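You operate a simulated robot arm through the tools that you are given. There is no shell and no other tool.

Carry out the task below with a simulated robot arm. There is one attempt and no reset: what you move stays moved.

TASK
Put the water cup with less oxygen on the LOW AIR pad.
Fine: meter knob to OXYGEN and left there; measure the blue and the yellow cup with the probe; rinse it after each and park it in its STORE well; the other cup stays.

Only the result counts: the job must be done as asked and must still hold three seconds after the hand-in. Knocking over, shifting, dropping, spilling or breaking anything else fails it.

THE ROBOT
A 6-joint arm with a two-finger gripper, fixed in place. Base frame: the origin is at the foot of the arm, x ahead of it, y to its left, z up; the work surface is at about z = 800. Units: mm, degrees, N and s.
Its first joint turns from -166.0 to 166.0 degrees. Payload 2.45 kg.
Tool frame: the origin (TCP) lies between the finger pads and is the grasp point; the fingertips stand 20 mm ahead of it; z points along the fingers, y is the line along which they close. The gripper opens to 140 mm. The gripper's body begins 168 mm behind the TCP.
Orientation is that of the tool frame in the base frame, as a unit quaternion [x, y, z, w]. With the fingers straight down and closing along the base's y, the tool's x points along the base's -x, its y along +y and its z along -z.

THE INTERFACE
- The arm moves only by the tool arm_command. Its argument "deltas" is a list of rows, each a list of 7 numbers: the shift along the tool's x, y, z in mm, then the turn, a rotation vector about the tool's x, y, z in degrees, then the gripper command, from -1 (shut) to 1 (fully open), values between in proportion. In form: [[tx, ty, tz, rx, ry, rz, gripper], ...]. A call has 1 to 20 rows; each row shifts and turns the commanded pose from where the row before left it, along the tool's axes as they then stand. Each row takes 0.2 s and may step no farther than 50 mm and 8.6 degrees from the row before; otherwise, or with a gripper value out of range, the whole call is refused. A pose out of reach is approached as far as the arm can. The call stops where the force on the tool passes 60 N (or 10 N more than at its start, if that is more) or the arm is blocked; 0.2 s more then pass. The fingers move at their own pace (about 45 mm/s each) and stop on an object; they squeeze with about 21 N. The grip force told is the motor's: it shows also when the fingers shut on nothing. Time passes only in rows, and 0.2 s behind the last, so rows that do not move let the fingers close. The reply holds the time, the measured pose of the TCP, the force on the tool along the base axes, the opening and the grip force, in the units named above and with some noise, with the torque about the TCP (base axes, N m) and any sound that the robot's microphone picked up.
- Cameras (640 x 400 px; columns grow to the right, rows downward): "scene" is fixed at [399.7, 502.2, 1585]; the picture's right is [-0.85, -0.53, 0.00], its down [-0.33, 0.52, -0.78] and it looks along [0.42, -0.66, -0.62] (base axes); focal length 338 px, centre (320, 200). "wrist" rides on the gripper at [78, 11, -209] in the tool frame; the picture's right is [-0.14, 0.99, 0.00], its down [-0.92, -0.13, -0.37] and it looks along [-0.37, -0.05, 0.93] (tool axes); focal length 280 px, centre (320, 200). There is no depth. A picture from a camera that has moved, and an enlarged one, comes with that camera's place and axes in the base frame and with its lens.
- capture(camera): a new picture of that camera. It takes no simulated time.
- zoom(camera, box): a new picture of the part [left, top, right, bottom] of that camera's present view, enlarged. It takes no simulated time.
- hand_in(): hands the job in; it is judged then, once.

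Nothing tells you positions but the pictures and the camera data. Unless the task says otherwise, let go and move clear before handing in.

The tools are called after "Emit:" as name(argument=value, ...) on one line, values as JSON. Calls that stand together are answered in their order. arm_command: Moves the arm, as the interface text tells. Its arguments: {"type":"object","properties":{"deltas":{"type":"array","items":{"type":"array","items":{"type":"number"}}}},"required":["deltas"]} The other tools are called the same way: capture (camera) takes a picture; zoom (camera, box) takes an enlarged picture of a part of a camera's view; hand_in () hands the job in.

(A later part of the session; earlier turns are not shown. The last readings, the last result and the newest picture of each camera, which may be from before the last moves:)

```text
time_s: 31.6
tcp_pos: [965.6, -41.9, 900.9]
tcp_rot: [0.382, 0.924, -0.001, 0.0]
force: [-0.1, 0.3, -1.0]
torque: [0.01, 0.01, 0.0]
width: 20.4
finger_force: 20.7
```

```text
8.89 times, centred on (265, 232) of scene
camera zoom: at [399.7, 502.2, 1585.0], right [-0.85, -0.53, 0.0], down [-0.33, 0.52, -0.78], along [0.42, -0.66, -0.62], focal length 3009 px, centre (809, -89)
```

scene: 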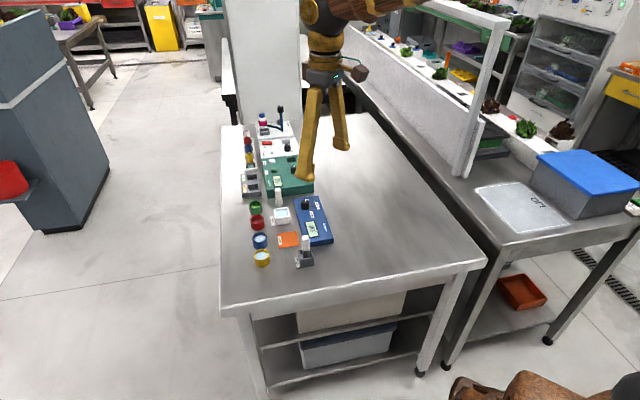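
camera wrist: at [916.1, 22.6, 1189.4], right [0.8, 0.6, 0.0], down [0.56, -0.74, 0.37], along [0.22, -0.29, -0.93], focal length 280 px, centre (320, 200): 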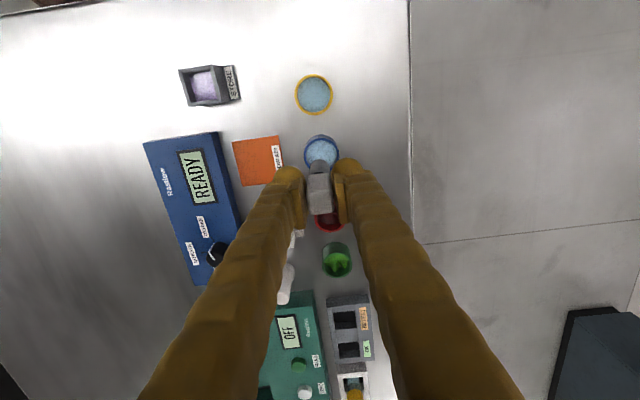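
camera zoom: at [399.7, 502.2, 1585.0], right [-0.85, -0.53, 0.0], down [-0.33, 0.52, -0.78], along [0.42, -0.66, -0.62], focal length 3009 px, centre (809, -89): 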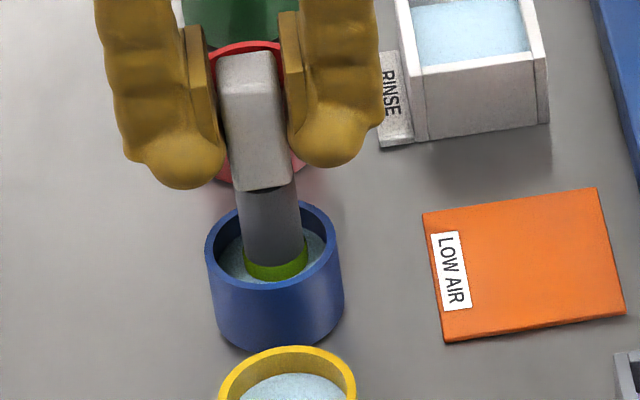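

The display reads 8.6 mg/L and a green ring has lit on the probe. I'll wait a second to confirm it is stable.

Emit:
arm_command(deltas=[[0, 0, 0, 0, 0, 0, -1], [0, 0, 0, 0, 0, 0, -1], [0, 0, 0, 0, 0, 0, -1], [0, 0, 0, 0, 0, 0, -1], [0, 0, 0, 0, 0, 0, -1], [0, 0, 0, 0, 0, 0, -1]])

Emit:
zoom(camera="scene", box=[290, 210, 340, 245])

```text
time_s: 33.0
tcp_pos: [965.3, -41.1, 900.6]
tcp_rot: [0.382, 0.924, -0.001, 0.0]
force: [-0.2, 0.7, -1.0]
torque: [-0.02, 0.0, 0.0]
width: 20.4
finger_force: 20.8
```

```text
11.43 times, centred on (315, 228) of scene
camera zoom: at [399.7, 502.2, 1585.0], right [-0.85, -0.53, 0.0], down [-0.33, 0.52, -0.78], along [0.42, -0.66, -0.62], focal length 3869 px, centre (377, -114)
```

zoom: 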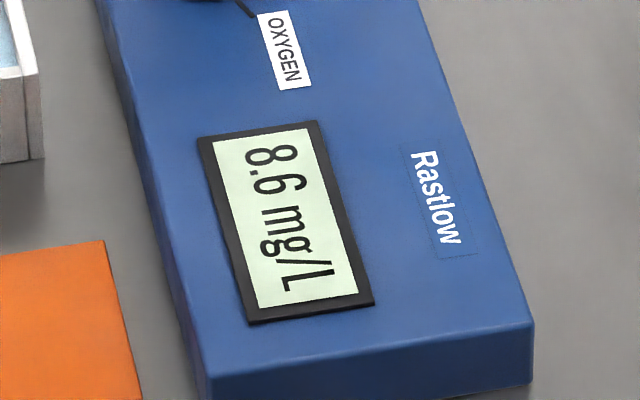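

Blue is 8.6 mg/L. I'll lift slowly and move over the RINSE tank at about (978, -172).

Emit:
arm_command(deltas=[[0, 0, -5, 0, 0, 0, -1], [0, 0, -10, 0, 0, 0, -1], [0, 0, -15, 0, 0, 0, -1], [0, 0, -15, 0, 0, 0, -1], [0, 0, -15, 0, 0, 0, -1], [0, 0, -10, 0, 0, 0, -1], [0, 0, 0, 0, 0, 0, -1], [-12.6, -10.4, 0, 0, 0, 0, -1], [-12.6, -10.4, 0, 0, 0, 0, -1], [-12.6, -10.4, 0, 0, 0, 0, -1], [-12.6, -10.4, 0, 0, 0, 0, -1], [-12.6, -10.4, 0, 0, 0, 0, -1], [-12.6, -10.4, 0, 0, 0, 0, -1], [-12.6, -10.4, 0, 0, 0, 0, -1], [-12.6, -10.4, 0, 0, 0, 0, -1], [0, 0, 0, 0, 0, 0, -1], [0, 0, 0, 0, 0, 0, -1], [0, 0, 0, 0, 0, 0, -1]])

Emit:
zoom(camera="scene", box=[220, 150, 340, 250])

Emit:
zoom(camera="wrist", box=[260, 110, 400, 210])

```text
time_s: 36.8
tcp_pos: [978.9, -169.6, 970.4]
tcp_rot: [0.381, 0.925, 0.0, 0.0]
force: [0.5, -0.2, -0.5]
torque: [0.03, 0.0, 0.05]
width: 20.4
finger_force: 20.7
```

```text
4.00 times, centred on (280, 200) of scene
camera zoom: at [399.7, 502.2, 1585.0], right [-0.85, -0.53, 0.0], down [-0.33, 0.52, -0.78], along [0.42, -0.66, -0.62], focal length 1354 px, centre (480, 200)
```

zoom: 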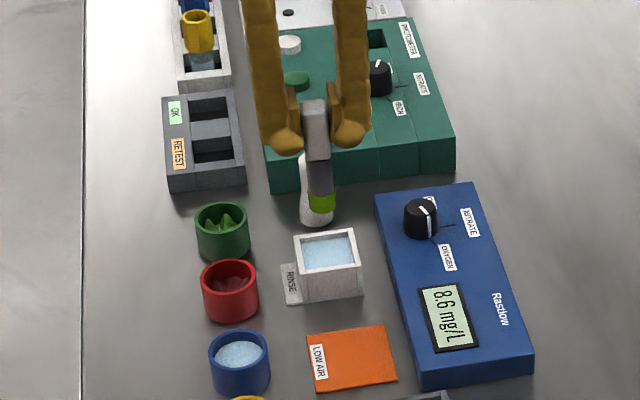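

```text
4.00 times, centred on (330, 160) of wrist
camera zoom: at [930.7, -108.1, 1179.8], right [0.8, 0.6, 0.0], down [0.56, -0.74, 0.37], along [0.22, -0.29, -0.93], focal length 1122 px, centre (280, 360)
```

zoom: 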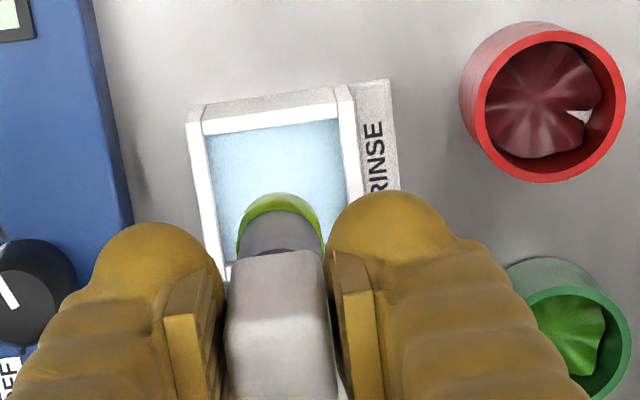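

Centred over RINSE. The green ring appears to be a used/wet marking on the tip. I'll lower into the rinse water.

Emit:
arm_command(deltas=[[0, 0.6, 10, 0, 0, 0, -1], [0, 0, 15, 0, 0, 0, -1], [0, 0, 15, 0, 0, 0, -1], [0, 0, 12, 0, 0, 0, -1], [0, 0, 10, 0, 0, 0, -1], [0, 0, 8, 0, 0, 0, -1], [0, 0, 0, 0, 0, 0, -1], [0, 0, 0, 0, 0, 0, -1], [0, 0, 0, 0, 0, 0, -1], [0, 0, 0, 0, 0, 0, -1], [0, 0, 0, 0, 0, 0, -1]])

Emit:
zoom(camera="scene", box=[220, 170, 340, 250])

Emit:
zoom(camera="scene", box=[255, 190, 305, 230])

```text
time_s: 39.2
tcp_pos: [978.7, -170.9, 901.3]
tcp_rot: [0.382, 0.924, 0.0, -0.001]
force: [0.9, 0.4, -1.4]
torque: [0.01, -0.02, 0.0]
width: 20.7
finger_force: 21.5
```

```text
5.00 times, centred on (280, 210) of scene
camera zoom: at [399.7, 502.2, 1585.0], right [-0.85, -0.53, 0.0], down [-0.33, 0.52, -0.78], along [0.42, -0.66, -0.62], focal length 1692 px, centre (520, 150)
```

zoom: 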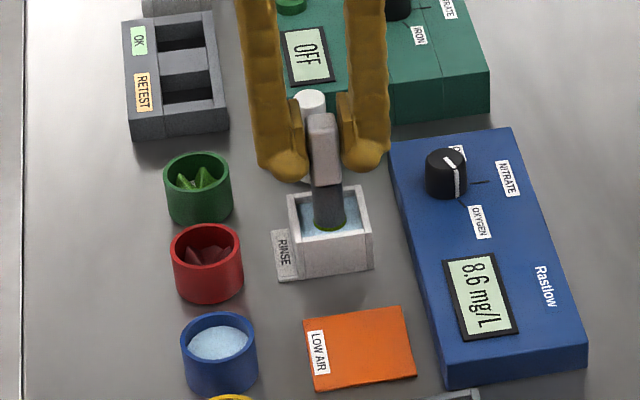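

```text
10.00 times, centred on (280, 210) of scene
camera zoom: at [399.7, 502.2, 1585.0], right [-0.85, -0.53, 0.0], down [-0.33, 0.52, -0.78], along [0.42, -0.66, -0.62], focal length 3385 px, centre (720, 100)
```

zoom: 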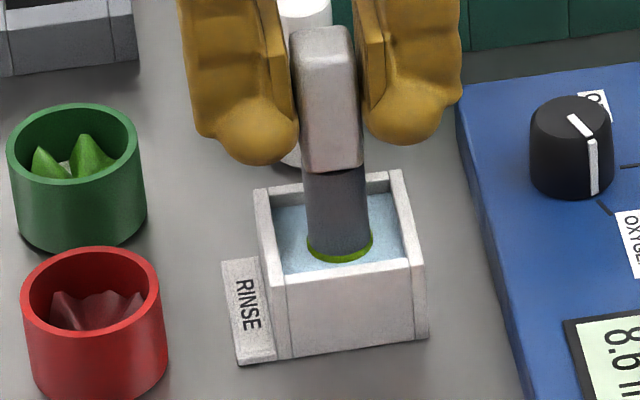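

A sliver of the green film is still above the rinse water, so I'll go a few mm deeper and watch the force.

Emit:
arm_command(deltas=[[0, 0, 2, 0, 0, 0, -1], [0, 0, 2, 0, 0, 0, -1], [0, 0, 0, 0, 0, 0, -1], [0, 0, 0, 0, 0, 0, -1], [0, 0, 0, 0, 0, 0, -1]])

Emit:
zoom(camera="scene", box=[255, 190, 305, 230])

```text
time_s: 40.4
tcp_pos: [978.7, -171.3, 895.2]
tcp_rot: [0.381, 0.925, 0.0, 0.0]
force: [-0.5, 0.0, -0.9]
torque: [-0.06, 0.0, -0.01]
width: 20.6
finger_force: 21.5
```

```text
10.00 times, centred on (280, 210) of scene
camera zoom: at [399.7, 502.2, 1585.0], right [-0.85, -0.53, 0.0], down [-0.33, 0.52, -0.78], along [0.42, -0.66, -0.62], focal length 3385 px, centre (720, 100)
```

zoom: 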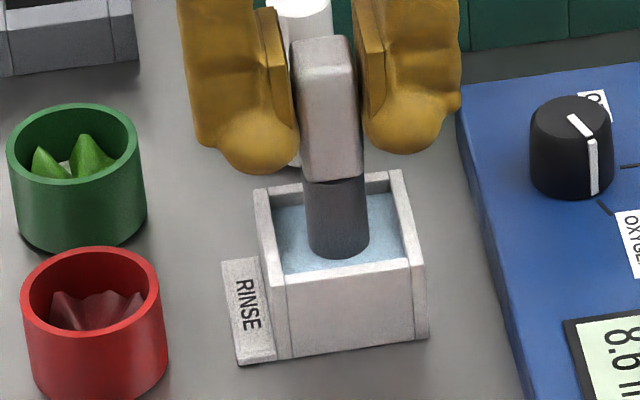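

The film is no longer visible. I'll lift out and check the tip is clean.

Emit:
arm_command(deltas=[[0, 0, 0, 0, 0, 0, -1], [0, 0, 0, 0, 0, 0, -1], [0, 0, -5, 0, 0, 0, -1], [0, 0, -10, 0, 0, 0, -1], [0, 0, -15, 0, 0, 0, -1], [0, 0, -15, 0, 0, 0, -1], [0, 0, -15, 0, 0, 0, -1], [0, 0, -15, 0, 0, 0, -1], [0, 0, 0, 0, 0, 0, -1], [0, 0, 0, 0, 0, 0, -1]])

Emit:
zoom(camera="scene", box=[240, 150, 340, 240])

Emit:
zoom(camera="wrist", box=[260, 110, 400, 210])

```text
time_s: 42.6
tcp_pos: [980.0, -170.5, 970.8]
tcp_rot: [0.381, 0.924, -0.001, 0.0]
force: [-0.2, 0.2, -0.6]
torque: [0.0, -0.02, -0.01]
width: 20.5
finger_force: 20.9
```

```text
4.44 times, centred on (290, 195) of scene
camera zoom: at [399.7, 502.2, 1585.0], right [-0.85, -0.53, 0.0], down [-0.33, 0.52, -0.78], along [0.42, -0.66, -0.62], focal length 1504 px, centre (453, 222)
```

zoom: 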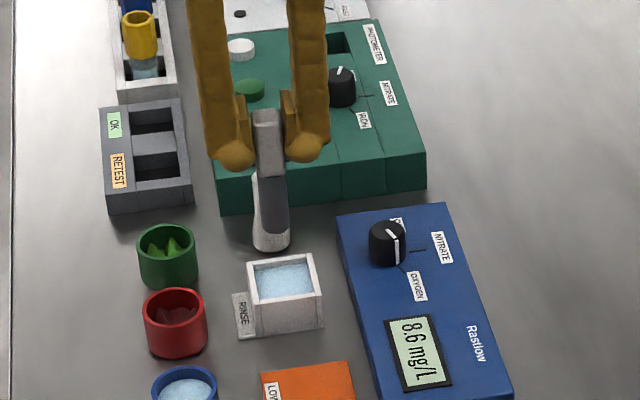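

```text
4.00 times, centred on (330, 160) of wrist
camera zoom: at [932.3, -107.4, 1181.1], right [0.8, 0.6, 0.0], down [0.56, -0.74, 0.37], along [0.22, -0.29, -0.93], focal length 1122 px, centre (280, 360)
```

zoom: 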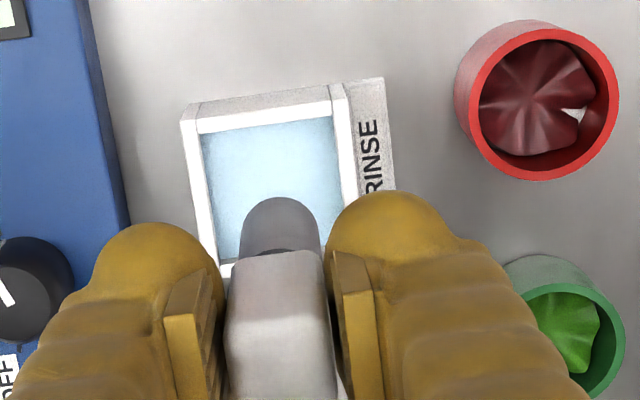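

The probe is clean. Now I'll move over the yellow cup.

Emit:
arm_command(deltas=[[21.76, 10.29, -1, 0, 0, 0, -1], [21.76, 10.29, -1, 0, 0, 0, -1], [21.76, 10.29, -1, 0, 0, 0, -1], [21.76, 10.29, -1, 0, 0, 0, -1], [21.76, 10.29, -1, 0, 0, 0, -1], [21.76, 10.29, -1, 0, 0, 0, -1], [21.76, 10.29, -1, 0, 0, 0, -1], [21.76, 10.29, -1, 0, 0, 0, -1], [0, 0, 0, 0, 0, 0, -1], [0, 0, 0, 0, 0, 0, -1], [0, 0, 0, 0, 0, 0, -1]])

Emit:
zoom(camera="wrist", box=[260, 110, 400, 210])

Emit:
zoom(camera="scene", box=[220, 190, 340, 280])

```text
time_s: 45.0
tcp_pos: [914.5, 9.1, 976.8]
tcp_rot: [0.382, 0.924, 0.0, -0.001]
force: [0.3, -0.3, -1.0]
torque: [-0.01, 0.01, 0.02]
width: 20.8
finger_force: 21.4
```

```text
4.00 times, centred on (330, 160) of wrist
camera zoom: at [866.7, 72.6, 1186.9], right [0.8, 0.6, 0.0], down [0.56, -0.74, 0.37], along [0.22, -0.29, -0.93], focal length 1122 px, centre (280, 360)
```

zoom: 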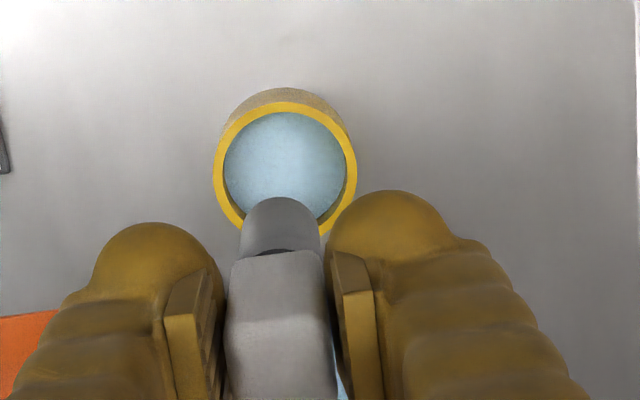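

```text
4.44 times, centred on (280, 235) of scene
camera zoom: at [399.7, 502.2, 1585.0], right [-0.85, -0.53, 0.0], down [-0.33, 0.52, -0.78], along [0.42, -0.66, -0.62], focal length 1504 px, centre (498, 44)
```

zoom: 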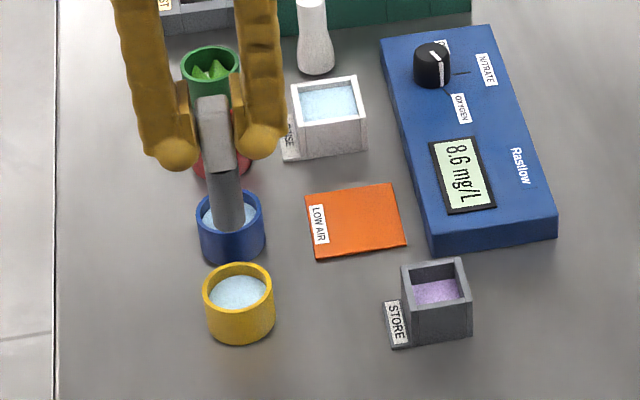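

The yellow cup is at about (914.8, 11.4). I'll make a small correction and lower to the same depth as for blue.

Emit:
arm_command(deltas=[[0.7, 1.5, 10, 0, 0, 0, -1], [0, 0, 15, 0, 0, 0, -1], [0, 0, 15, 0, 0, 0, -1], [0, 0, 15, 0, 0, 0, -1], [0, 0, 12, 0, 0, 0, -1], [0, 0, 8, 0, 0, 0, -1], [0, 0, 4, 0, 0, 0, -1], [0, 0, 0, 0, 0, 0, -1], [0, 0, 0, 0, 0, 0, -1], [0, 0, 0, 0, 0, 0, -1], [0, 0, 0, 0, 0, 0, -1], [0, 0, 0, 0, 0, 0, -1], [0, 0, 0, 0, 0, 0, -1], [0, 0, 0, 0, 0, 0, -1], [0, 0, 0, 0, 0, 0, -1]])

Emit:
zoom(camera="scene", box=[220, 190, 340, 280])

Emit:
zoom(camera="scene", box=[290, 210, 340, 245])

```text
time_s: 48.2
tcp_pos: [914.6, 12.8, 899.2]
tcp_rot: [0.382, 0.924, 0.0, -0.001]
force: [0.4, -0.2, -0.1]
torque: [0.05, -0.02, -0.01]
width: 20.7
finger_force: 21.1
```

```text
4.44 times, centred on (280, 235) of scene
camera zoom: at [399.7, 502.2, 1585.0], right [-0.85, -0.53, 0.0], down [-0.33, 0.52, -0.78], along [0.42, -0.66, -0.62], focal length 1504 px, centre (498, 44)
```

zoom: 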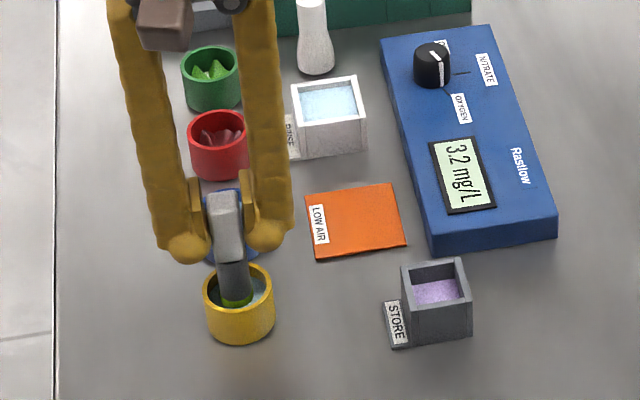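

```text
11.43 times, centred on (315, 228) of scene
camera zoom: at [399.7, 502.2, 1585.0], right [-0.85, -0.53, 0.0], down [-0.33, 0.52, -0.78], along [0.42, -0.66, -0.62], focal length 3869 px, centre (377, -114)
```

zoom: 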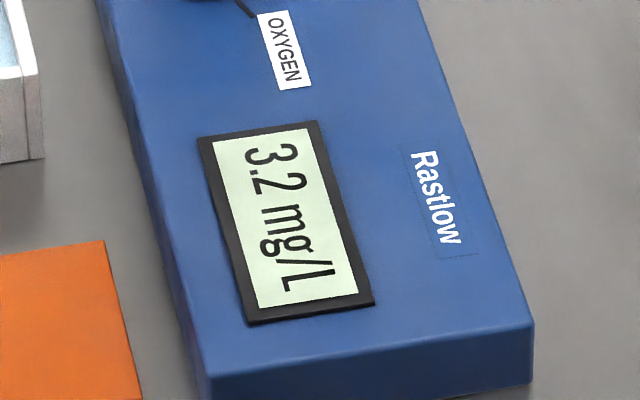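

Yellow reads 3.2 mg/L, so it has less oxygen and goes on the pad. First I'll lift slowly and return to RINSE.

Emit:
arm_command(deltas=[[0, 0, -5, 0, 0, 0, -1], [0, 0, -10, 0, 0, 0, -1], [0, 0, -15, 0, 0, 0, -1], [0, 0, -15, 0, 0, 0, -1], [0, 0, -15, 0, 0, 0, -1], [0, 0, -15, 0, 0, 0, -1], [0, 0, -5, 0, 0, 0, -1], [-21.85, -10.475, 0, 0, 0, 0, -1], [-21.85, -10.475, 0, 0, 0, 0, -1], [-21.85, -10.475, 0, 0, 0, 0, -1], [-21.85, -10.475, 0, 0, 0, 0, -1], [-21.85, -10.475, 0, 0, 0, 0, -1], [-21.85, -10.475, 0, 0, 0, 0, -1], [-21.85, -10.475, 0, 0, 0, 0, -1], [-21.85, -10.475, 0, 0, 0, 0, -1], [0, 0, 0, 0, 0, 0, -1], [0, 0, 0, 0, 0, 0, -1], [0, 0, 0, 0, 0, 0, -1]])

Emit:
zoom(camera="wrist", box=[260, 110, 400, 210])

Emit:
zoom(camera="scene", box=[220, 170, 340, 270])

```text
time_s: 52.0
tcp_pos: [977.0, -173.1, 979.3]
tcp_rot: [0.382, 0.924, 0.0, -0.001]
force: [-0.2, 0.4, -0.6]
torque: [0.0, 0.03, 0.01]
width: 20.6
finger_force: 21.4
```

```text
4.00 times, centred on (330, 160) of wrist
camera zoom: at [930.9, -108.7, 1187.6], right [0.8, 0.6, 0.0], down [0.56, -0.74, 0.37], along [0.22, -0.29, -0.93], focal length 1122 px, centre (280, 360)
```

zoom: 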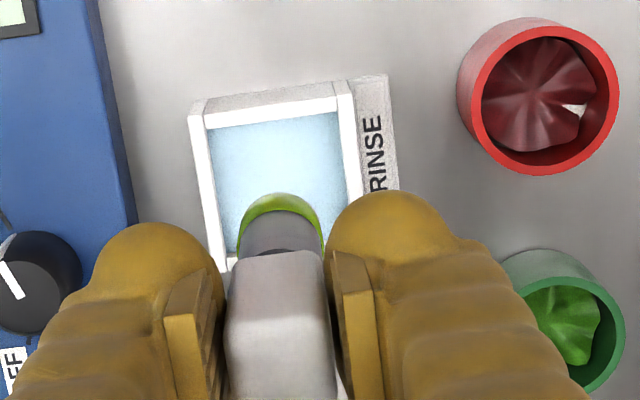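

```text
4.00 times, centred on (280, 220) of scene
camera zoom: at [399.7, 502.2, 1585.0], right [-0.85, -0.53, 0.0], down [-0.33, 0.52, -0.78], along [0.42, -0.66, -0.62], focal length 1354 px, centre (480, 120)
```

zoom: 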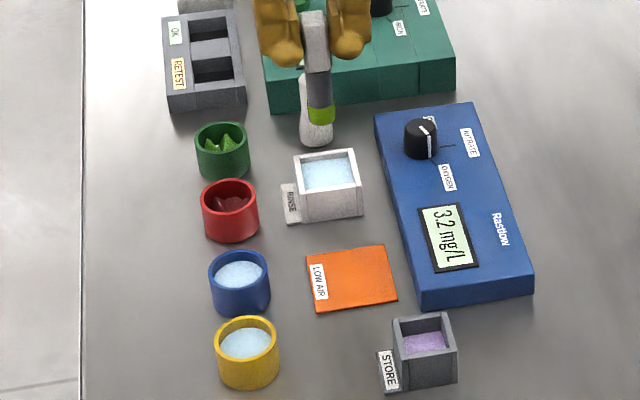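

Same place over RINSE as before. I'll lower to the depth that cleaned it last time, hold and lift.

Emit:
arm_command(deltas=[[0, 0, 14, 0, 0, 0, -1], [0, 0, 16, 0, 0, 0, -1], [0, 0, 16, 0, 0, 0, -1], [0, 0, 14, 0, 0, 0, -1], [0, 0, 10, 0, 0, 0, -1], [0, 0, 8, 0, 0, 0, -1], [0, 0, 4, 0, 0, 0, -1], [0, 0, 2, 0, 0, 0, -1], [0, 0, 0, 0, 0, 0, -1], [0, 0, 0, 0, 0, 0, -1], [0, 0, 0, 0, 0, 0, -1], [0, 0, 0, 0, 0, 0, -1], [0, 0, 0, 0, 0, 0, -1], [0, 0, 0, 0, 0, 0, -1], [0, 0, 0, 0, 0, 0, -1]])

Emit:
zoom(camera="scene", box=[255, 190, 305, 230])

Emit:
arm_command(deltas=[[0, 0, -5, 0, 0, 0, -1], [0, 0, -10, 0, 0, 0, -1], [0, 0, -15, 0, 0, 0, -1], [0, 0, -15, 0, 0, 0, -1], [0, 0, -15, 0, 0, 0, -1], [0, 0, -15, 0, 0, 0, -1], [0, 0, -9, 0, 0, 0, -1], [0, 0, 0, 0, 0, 0, -1], [0, 0, 0, 0, 0, 0, -1]])

Emit:
zoom(camera="scene", box=[240, 150, 340, 240])

Emit:
zoom(camera="wrist", box=[260, 110, 400, 210])

```text
time_s: 55.2
tcp_pos: [978.6, -171.6, 897.1]
tcp_rot: [0.382, 0.924, 0.001, 0.001]
force: [-0.1, -0.3, -0.8]
torque: [0.03, 0.01, 0.02]
width: 20.6
finger_force: 21.4
```

```text
10.00 times, centred on (280, 210) of scene
camera zoom: at [399.7, 502.2, 1585.0], right [-0.85, -0.53, 0.0], down [-0.33, 0.52, -0.78], along [0.42, -0.66, -0.62], focal length 3385 px, centre (720, 100)
```

zoom: 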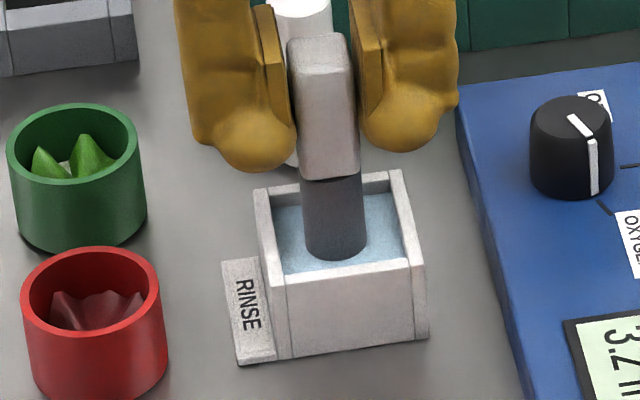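

```text
time_s: 57.2
tcp_pos: [979.8, -169.1, 980.5]
tcp_rot: [0.382, 0.924, 0.0, 0.001]
force: [-0.4, 0.5, -0.3]
torque: [-0.01, -0.03, 0.0]
width: 20.7
finger_force: 20.8
```

```text
4.44 times, centred on (290, 195) of scene
camera zoom: at [399.7, 502.2, 1585.0], right [-0.85, -0.53, 0.0], down [-0.33, 0.52, -0.78], along [0.42, -0.66, -0.62], focal length 1504 px, centre (453, 222)
```

zoom: 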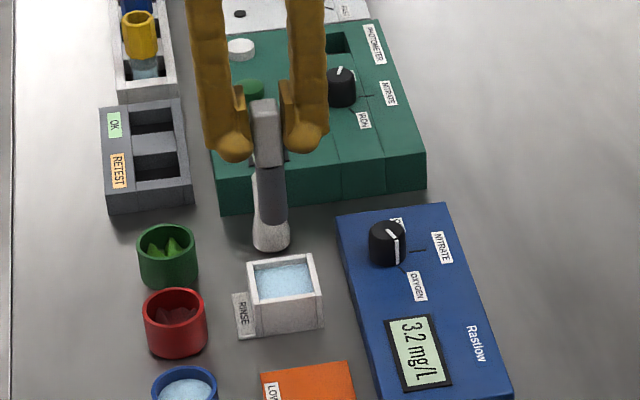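

```text
4.00 times, centred on (330, 160) of wrist
camera zoom: at [932.1, -106.4, 1190.0], right [0.8, 0.6, 0.0], down [0.56, -0.74, 0.37], along [0.22, -0.29, -0.93], focal length 1122 px, centre (280, 360)
```

zoom: 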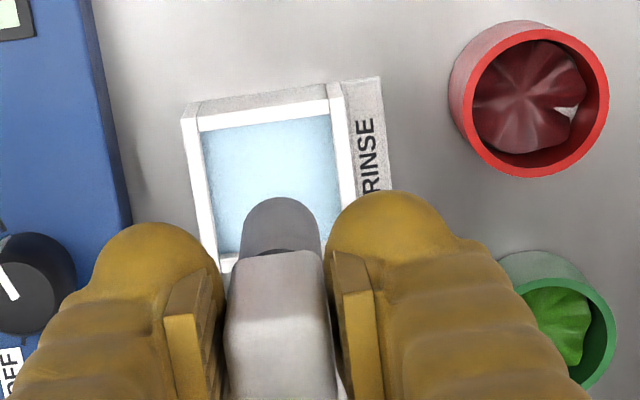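

The probe is clean again. I'll go back over STORE, exactly reversing my moves.

Emit:
arm_command(deltas=[[25.58, -5.73, 0, 0, 0, 0, -1], [25.58, -5.73, 0, 0, 0, 0, -1], [25.58, -5.73, 0, 0, 0, 0, -1], [25.58, -5.73, 0, 0, 0, 0, -1], [25.57, -5.72, 0, 0, 0, 0, -1], [25.57, -5.72, 0, 0, 0, 0, -1], [25.57, -5.72, 0, 0, 0, 0, -1], [25.57, -5.72, 0, 0, 0, 0, -1], [0, 0, 0, 0, 0, 0, -1], [0, 0, 0, 0, 0, 0, -1], [0, 0, 0, 0, 0, 0, -1]])

Emit:
zoom(camera="wrist", box=[260, 110, 400, 210])

Emit:
zoom(camera="scene", box=[250, 190, 350, 270])

```text
time_s: 59.6
tcp_pos: [801.1, -60.0, 980.1]
tcp_rot: [0.381, 0.924, 0.0, 0.0]
force: [0.5, 0.3, -1.1]
torque: [0.01, -0.01, -0.01]
width: 20.6
finger_force: 20.7
```

```text
4.00 times, centred on (330, 160) of wrist
camera zoom: at [753.2, 3.0, 1189.3], right [0.8, 0.6, 0.0], down [0.56, -0.74, 0.37], along [0.22, -0.29, -0.93], focal length 1122 px, centre (280, 360)
```

zoom: 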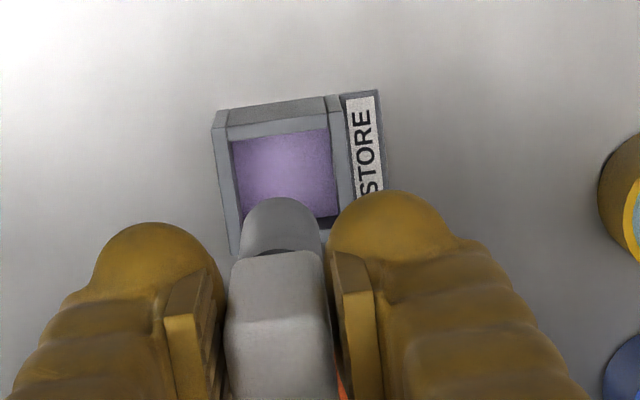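

```text
5.00 times, centred on (300, 230) of scene
camera zoom: at [399.7, 502.2, 1585.0], right [-0.85, -0.53, 0.0], down [-0.33, 0.52, -0.78], along [0.42, -0.66, -0.62], focal length 1692 px, centre (420, 50)
```

zoom: 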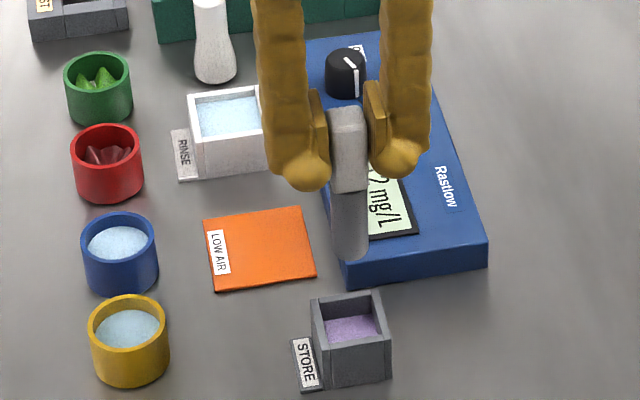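

The view matches the one right after the first lift. I'll lower the probe into STORE.

Emit:
arm_command(deltas=[[0, 0, 14, 0, 0, 0, -1], [0, 0, 16, 0, 0, 0, -1], [0, 0, 16, 0, 0, 0, -1], [0, 0, 14, 0, 0, 0, -1], [0, 0, 12, 0, 0, 0, -1], [0, 0, 10, 0, 0, 0, -1], [0, 0, 6, 0, 0, 0, -1], [0, 0, 0, 0, 0, 0, -1], [0, 0, 0, 0, 0, 0, -1], [0, 0, 0, 0, 0, 0, -1]])

Emit:
zoom(camera="scene", box=[260, 210, 360, 280])

```text
time_s: 61.8
tcp_pos: [800.6, -59.6, 892.4]
tcp_rot: [0.382, 0.924, 0.0, 0.0]
force: [0.0, -0.3, -0.8]
torque: [0.0, -0.04, 0.05]
width: 20.6
finger_force: 20.8
```

```text
5.71 times, centred on (310, 245) of scene
camera zoom: at [399.7, 502.2, 1585.0], right [-0.85, -0.53, 0.0], down [-0.33, 0.52, -0.78], along [0.42, -0.66, -0.62], focal length 1934 px, centre (377, -57)
```

zoom: 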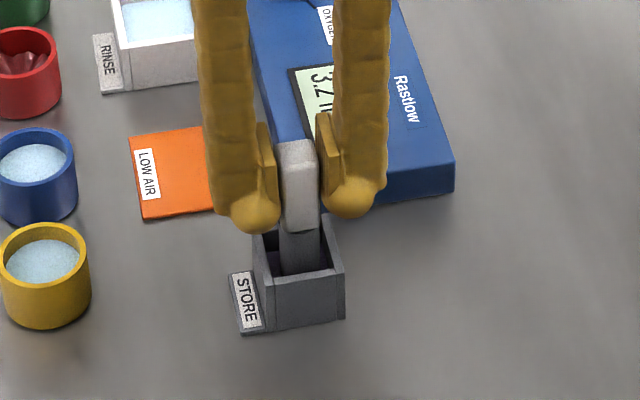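

Almost seated. I'll lower slowly to touch the bottom.

Emit:
arm_command(deltas=[[0, 0, 0.7, 0, 0, 0, -1], [0, 0, 0.7, 0, 0, 0, -1], [0, 0, 0.5, 0, 0, 0, -1], [0, 0, 0, 0, 0, 0, -1], [0, 0, 0, 0, 0, 0, -1]])

```text
time_s: 63.0
tcp_pos: [802.2, -58.5, 891.1]
tcp_rot: [0.382, 0.924, 0.001, 0.0]
force: [1.0, -0.2, 2.6]
torque: [0.01, 0.03, 0.0]
width: 20.3
finger_force: 21.0
```

There is light contact with the bottom (+2.6 N), so the probe is seated. I'll open the gripper.

Emit:
arm_command(deltas=[[0, 0, 0, 0, 0, 0, -0.6], [0, 0, 0, 0, 0, 0, -0.4], [0, 0, 0, 0, 0, 0, -0.1], [0, 0, 0, 0, 0, 0, 0], [0, 0, 0, 0, 0, 0, 0], [0, 0, 0, 0, 0, 0, 0]])

Emit:
zoom(camera="scene", box=[260, 210, 360, 280])

Emit:
zoom(camera="wrist", box=[250, 130, 390, 230])

```text
time_s: 64.4
tcp_pos: [802.9, -58.5, 890.8]
tcp_rot: [0.381, 0.925, 0.0, -0.001]
force: [0.5, 0.1, -0.2]
torque: [-0.03, 0.02, 0.0]
width: 69.8
finger_force: 0.2
```

```text
5.71 times, centred on (310, 245) of scene
camera zoom: at [399.7, 502.2, 1585.0], right [-0.85, -0.53, 0.0], down [-0.33, 0.52, -0.78], along [0.42, -0.66, -0.62], focal length 1934 px, centre (377, -57)
```

zoom: 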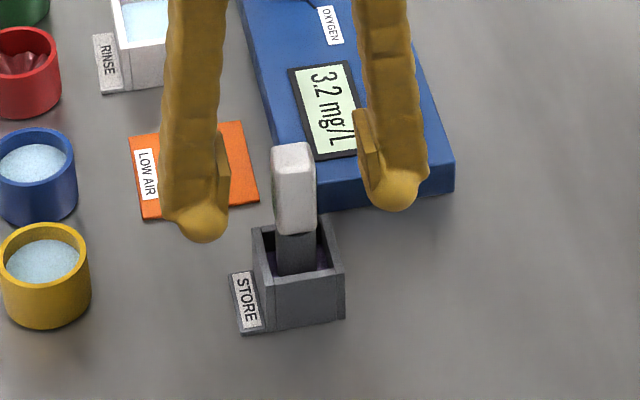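

```text
4.00 times, centred on (320, 180) of wrist
camera zoom: at [755.3, 3.9, 1099.8], right [0.8, 0.6, 0.0], down [0.56, -0.74, 0.37], along [0.22, -0.29, -0.93], focal length 1122 px, centre (320, 280)
```

zoom: 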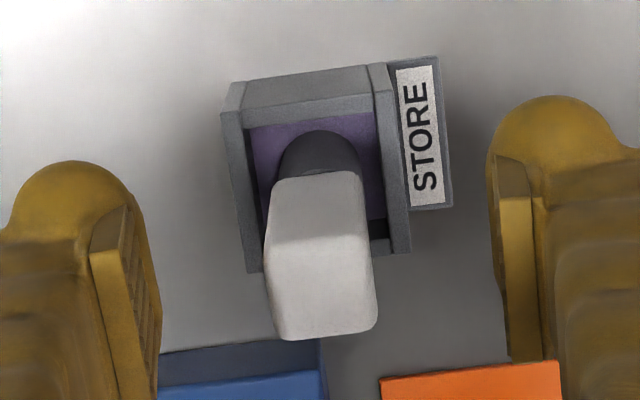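

The probe is parked upright. I'll lift clear and go above the yellow cup.

Emit:
arm_command(deltas=[[0, 0, -20, 0, 0, 0, 0], [0, 0, -25, 0, 0, 0, 0], [0, 0, -30, 0, 0, 0, 0], [0, 0, -25, 0, 0, 0, 0], [-4.3, 18.47, 0, 0, 0, 0, 0.143], [-4.3, 18.47, 0, 0, 0, 0, 0.143], [-4.3, 18.47, 0, 0, 0, 0, 0.143], [-4.3, 18.47, 0, 0, 0, 0, 0.143], [-4.3, 18.47, 0, 0, 0, 0, 0.143], [-4.3, 18.47, 0, 0, 0, 0, 0.143], [-4.3, 18.47, 0, 0, 0, 0, 0.143], [0, 0, 0, 0, 0, 0, 0.143], [0, 0, 0, 0, 0, 0, 0.143], [0, 0, 0, 0, 0, 0, 0.143]])

Emit:
capture(camera="wrist")

Emit:
zoom(camera="wrist", box=[250, 130, 390, 230])

Emit:
zoom(camera="scene", box=[220, 180, 350, 280])

```text
time_s: 67.4
tcp_pos: [915.1, 13.6, 991.2]
tcp_rot: [0.382, 0.924, -0.001, 0.0]
force: [-1.0, 0.3, -0.4]
torque: [0.02, 0.0, 0.02]
width: 80.1
finger_force: 0.1
```

```text
taken
camera wrist: at [868.1, 77.3, 1200.0], right [0.8, 0.6, 0.0], down [0.56, -0.74, 0.37], along [0.22, -0.29, -0.93], focal length 280 px, centre (320, 200)
```

wrist: 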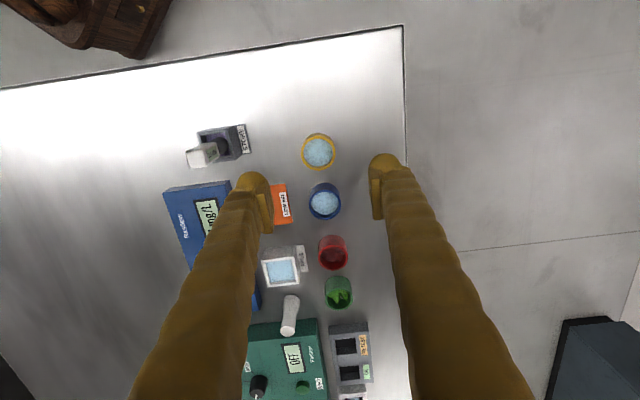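

```text
4.00 times, centred on (320, 180) of wrist
camera zoom: at [868.1, 77.3, 1200.0], right [0.8, 0.6, 0.0], down [0.56, -0.74, 0.37], along [0.22, -0.29, -0.93], focal length 1122 px, centre (320, 280)
```

zoom: 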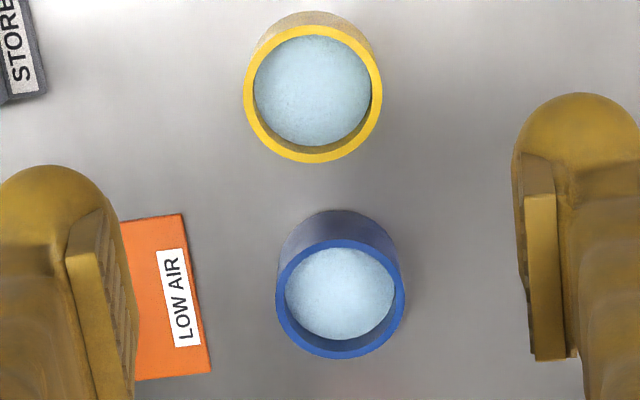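

```text
4.00 times, centred on (285, 230) of scene
camera zoom: at [399.7, 502.2, 1585.0], right [-0.85, -0.53, 0.0], down [-0.33, 0.52, -0.78], along [0.42, -0.66, -0.62], focal length 1354 px, centre (460, 80)
```

zoom: 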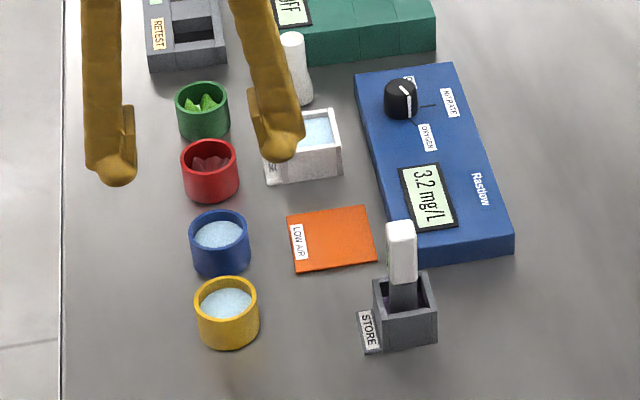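

The yellow cup is at (915, 11.3). I'll descend to just above it and re-check alignment.

Emit:
arm_command(deltas=[[0, 0, 20, 0, 0, 0, 0.143], [0, 0, 25, 0, 0, 0, 0.143], [0, 0, 25, 0, 0, 0, 0.143], [0, 0, 25, 0, 0, 0, 0.143], [0, 0, 20, 0, 0, 0, 0.143], [0, 0, 0, 0, 0, 0, 0.143], [0, 0, 0, 0, 0, 0, 0.143], [0, 0, 0, 0, 0, 0, 0.143], [0, 0, 0, 0, 0, 0, 0.143]])

Emit:
zoom(camera="wrist", box=[250, 130, 390, 230])

Emit:
zoom(camera="scene", box=[220, 190, 320, 280])

```text
time_s: 69.4
tcp_pos: [914.3, 13.7, 876.5]
tcp_rot: [0.381, 0.924, 0.0, -0.001]
force: [-0.2, 0.0, 0.5]
torque: [0.02, 0.03, -0.01]
width: 79.8
finger_force: 0.1
```

```text
4.00 times, centred on (320, 180) of wrist
camera zoom: at [866.5, 76.3, 1087.4], right [0.8, 0.6, 0.0], down [0.56, -0.74, 0.37], along [0.22, -0.29, -0.93], focal length 1122 px, centre (320, 280)
```

zoom: 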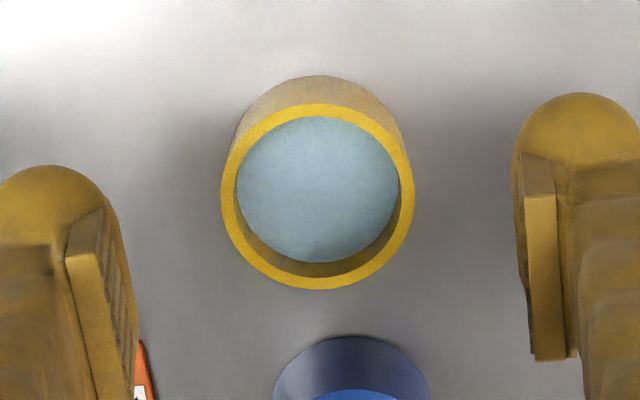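

```text
4.44 times, centred on (270, 235) of scene
camera zoom: at [399.7, 502.2, 1585.0], right [-0.85, -0.53, 0.0], down [-0.33, 0.52, -0.78], along [0.42, -0.66, -0.62], focal length 1504 px, centre (542, 44)
```

zoom: 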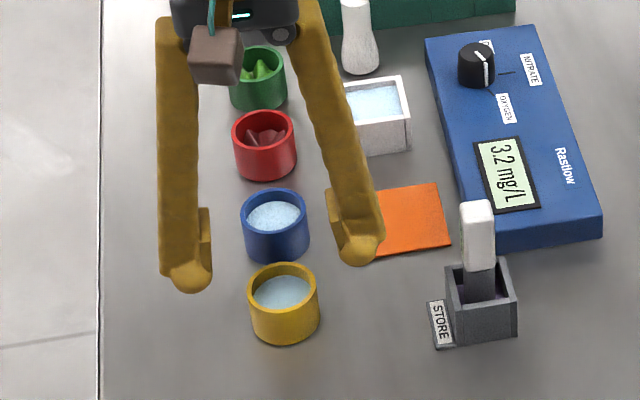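

The cup is about 2 mm off in tool x and 1 mm in y. I'll correct and descend slowly to grip height.

Emit:
arm_command(deltas=[[-2, -1, 10, 0, 0, 0, 0.143], [0, 0, 12, 0, 0, 0, 0.143], [0, 0, 12, 0, 0, 0, 0.143], [0, 0, 10, 0, 0, 0, 0.143], [0, 0, 4, 0, 0, 0, 0.143], [0, 0, 0, 0, 0, 0, 0.143], [0, 0, 0, 0, 0, 0, 0.143], [0, 0, 0, 0, 0, 0, 0.143]])

Emit:
zoom(camera="wrist", box=[250, 130, 390, 230])

Emit:
zoom(camera="scene", box=[230, 220, 310, 280])

```text
time_s: 71.2
tcp_pos: [914.8, 8.5, 828.7]
tcp_rot: [0.382, 0.924, 0.001, 0.001]
force: [0.3, -0.7, -0.4]
torque: [-0.02, 0.03, 0.04]
width: 80.0
finger_force: 0.1
```

```text
4.00 times, centred on (320, 180) of wrist
camera zoom: at [868.2, 71.8, 1038.0], right [0.8, 0.6, 0.0], down [0.56, -0.74, 0.37], along [0.22, -0.29, -0.93], focal length 1122 px, centre (320, 280)
```

zoom: 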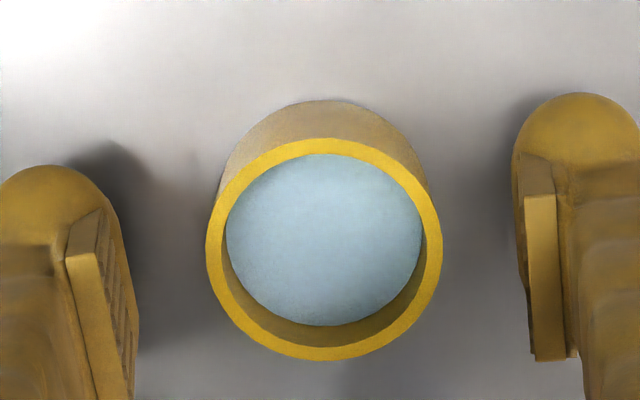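

```text
6.67 times, centred on (270, 250) of scene
camera zoom: at [399.7, 502.2, 1585.0], right [-0.85, -0.53, 0.0], down [-0.33, 0.52, -0.78], along [0.42, -0.66, -0.62], focal length 2257 px, centre (653, -133)
```

zoom: 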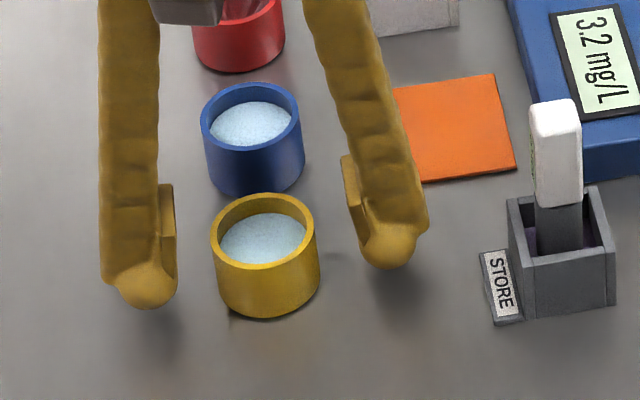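

Close alignment. I'll lower 4 mm more and close on the cup.

Emit:
arm_command(deltas=[[1, 0.6, 2, 0, 0, 0, 0.143], [0, 0, 2, 0, 0, 0, 0.143], [0, 0, 0, 0, 0, 0, 0.143], [0, 0, 0, 0, 0, 0, 0.143]])

Emit:
zoom(camera="wrist", box=[250, 130, 390, 230])

```text
time_s: 72.2
tcp_pos: [915.7, 11.5, 824.4]
tcp_rot: [0.382, 0.924, 0.0, 0.0]
force: [0.2, -0.5, 0.1]
torque: [0.01, 0.0, 0.01]
width: 79.9
finger_force: 0.1
```

```text
4.00 times, centred on (320, 180) of wrist
camera zoom: at [868.2, 73.7, 1033.8], right [0.8, 0.6, 0.0], down [0.56, -0.74, 0.37], along [0.22, -0.29, -0.93], focal length 1122 px, centre (320, 280)
```

zoom: 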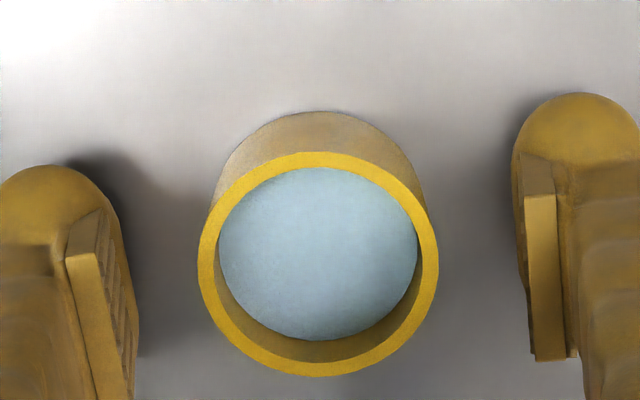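

Centred. Closing softly on the cup.

Emit:
arm_command(deltas=[[0, 0, 0, 0, 0, 0, -0.25], [0, 0, 0, 0, 0, 0, -0.28], [0, 0, 0, 0, 0, 0, -0.28], [0, 0, 0, 0, 0, 0, -0.34], [0, 0, 0, 0, 0, 0, -0.5], [0, 0, 0, 0, 0, 0, -1], [0, 0, 0, 0, 0, 0, -1], [0, 0, 0, 0, 0, 0, -1]])

Emit:
zoom(camera="wrist", box=[250, 130, 390, 230])

Emit:
zoom(camera="scene", box=[230, 220, 310, 280])

```text
time_s: 74.0
tcp_pos: [915.0, 12.2, 824.0]
tcp_rot: [0.382, 0.924, 0.0, 0.0]
force: [0.3, -1.0, 0.2]
torque: [0.0, -0.02, 0.01]
width: 44.5
finger_force: 21.3
```

```text
4.00 times, centred on (320, 180) of wrist
camera zoom: at [868.2, 73.7, 1033.8], right [0.8, 0.6, 0.0], down [0.56, -0.74, 0.37], along [0.22, -0.29, -0.93], focal length 1122 px, centre (320, 280)
```

zoom: 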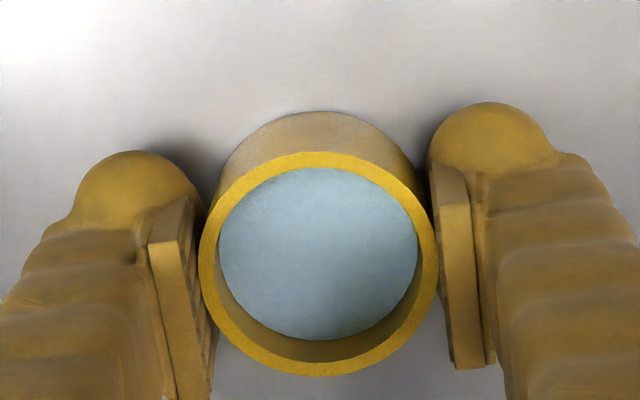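

```text
6.67 times, centred on (270, 250) of scene
camera zoom: at [399.7, 502.2, 1585.0], right [-0.85, -0.53, 0.0], down [-0.33, 0.52, -0.78], along [0.42, -0.66, -0.62], focal length 2257 px, centre (653, -133)
```

zoom: 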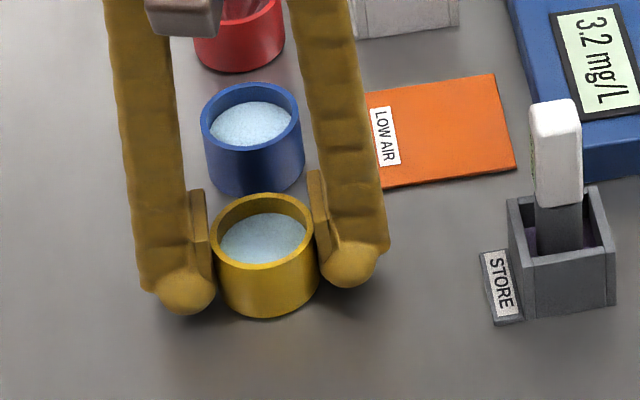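

Gripped at 44.5 mm with the cup centred. I'll lift smoothly about 45 mm.

Emit:
arm_command(deltas=[[0, 0, -1, 0, 0, 0, -1], [0, 0, -3, 0, 0, 0, -1], [0, 0, -4, 0, 0, 0, -1], [0, 0, -5, 0, 0, 0, -1], [0, 0, -6, 0, 0, 0, -1], [0, 0, -6, 0, 0, 0, -1], [0, 0, -6, 0, 0, 0, -1], [0, 0, -5, 0, 0, 0, -1], [0, 0, -4, 0, 0, 0, -1], [0, 0, -3, 0, 0, 0, -1], [0, 0, -2, 0, 0, 0, -1], [0, 0, 0, 0, 0, 0, -1], [0, 0, 0, 0, 0, 0, -1]])

Emit:
capture(camera="wrist")

Emit:
zoom(camera="scene", box=[230, 200, 330, 280])

```text
time_s: 76.8
tcp_pos: [915.9, 10.9, 869.5]
tcp_rot: [0.382, 0.924, 0.001, 0.001]
force: [-0.2, 0.4, -0.1]
torque: [0.03, 0.0, 0.03]
width: 44.8
finger_force: 21.1
```

```text
taken
camera wrist: at [868.3, 73.6, 1077.7], right [0.8, 0.6, 0.0], down [0.56, -0.74, 0.37], along [0.22, -0.29, -0.93], focal length 280 px, centre (320, 200)
```

wrist: 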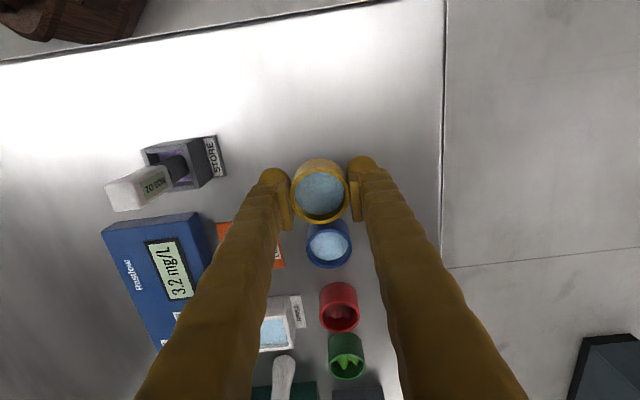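

```text
5.00 times, centred on (280, 240) of scene
camera zoom: at [399.7, 502.2, 1585.0], right [-0.85, -0.53, 0.0], down [-0.33, 0.52, -0.78], along [0.42, -0.66, -0.62], focal length 1692 px, centre (520, 0)
```

zoom: 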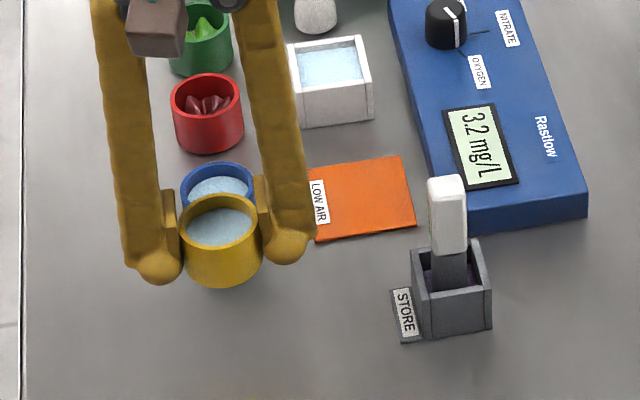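

The cup is lifted level. I'll move it smoothly over the pad centre at (906.5, -104.5), keeping it above the blue cup's rim.

Emit:
arm_command(deltas=[[-1.37, -1.59, 0, 0, 0, 0, -1], [-2.74, -3.18, 0, 0, 0, 0, -1], [-4.11, -4.77, 0, 0, 0, 0, -1], [-5.48, -6.36, 0, 0, 0, 0, -1], [-6.85, -7.95, 0, 0, 0, 0, -1], [-6.85, -7.95, 0, 0, 0, 0, -1], [-6.85, -7.95, 0, 0, 0, 0, -1], [-6.85, -7.95, 0, 0, 0, 0, -1], [-6.85, -7.95, 0, 0, 0, 0, -1], [-6.85, -7.95, 0, 0, 0, 0, -1], [-6.85, -7.95, 0, 0, 0, 0, -1], [-5.48, -6.36, 0, 0, 0, 0, -1], [-4.11, -4.77, 0, 0, 0, 0, -1], [-2.74, -3.18, 0, 0, 0, 0, -1], [-1.37, -1.59, 0, 0, 0, 0, -1], [0, 0, 0, 0, 0, 0, -1], [0, 0, 0, 0, 0, 0, -1]])

Emit:
zoom(camera="wrist", box=[220, 110, 420, 250])

Emit:
zoom(camera="scene", box=[230, 190, 330, 280])

```text
time_s: 80.4
tcp_pos: [905.6, -105.3, 868.4]
tcp_rot: [0.382, 0.924, 0.001, 0.0]
force: [0.0, -0.8, -1.5]
torque: [-0.02, 0.02, 0.01]
width: 44.6
finger_force: 20.9
```

```text
2.86 times, centred on (320, 180) of wrist
camera zoom: at [858.6, -41.7, 1077.6], right [0.8, 0.6, 0.0], down [0.56, -0.74, 0.37], along [0.22, -0.29, -0.93], focal length 801 px, centre (320, 257)
```

zoom: 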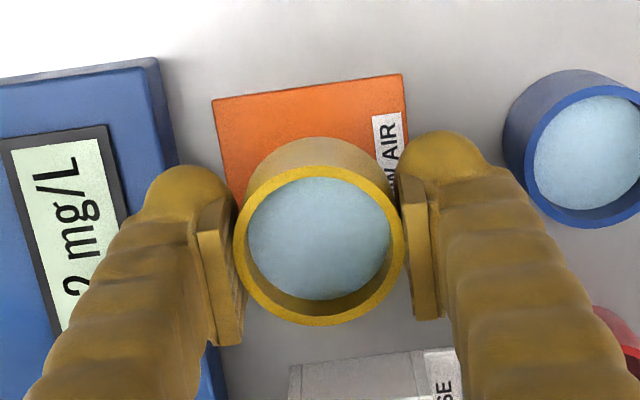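

```text
4.44 times, centred on (280, 235) of scene
camera zoom: at [399.7, 502.2, 1585.0], right [-0.85, -0.53, 0.0], down [-0.33, 0.52, -0.78], along [0.42, -0.66, -0.62], focal length 1504 px, centre (498, 44)
```

zoom: 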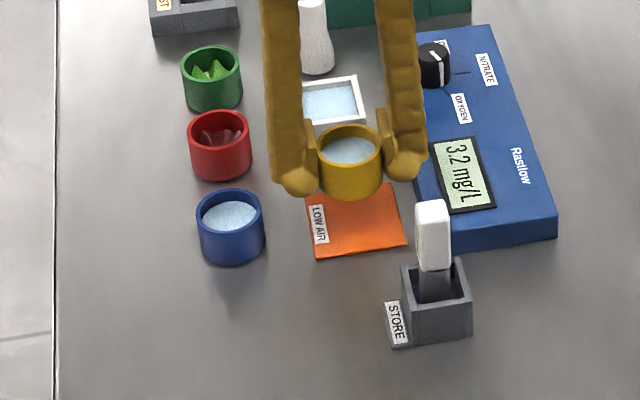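

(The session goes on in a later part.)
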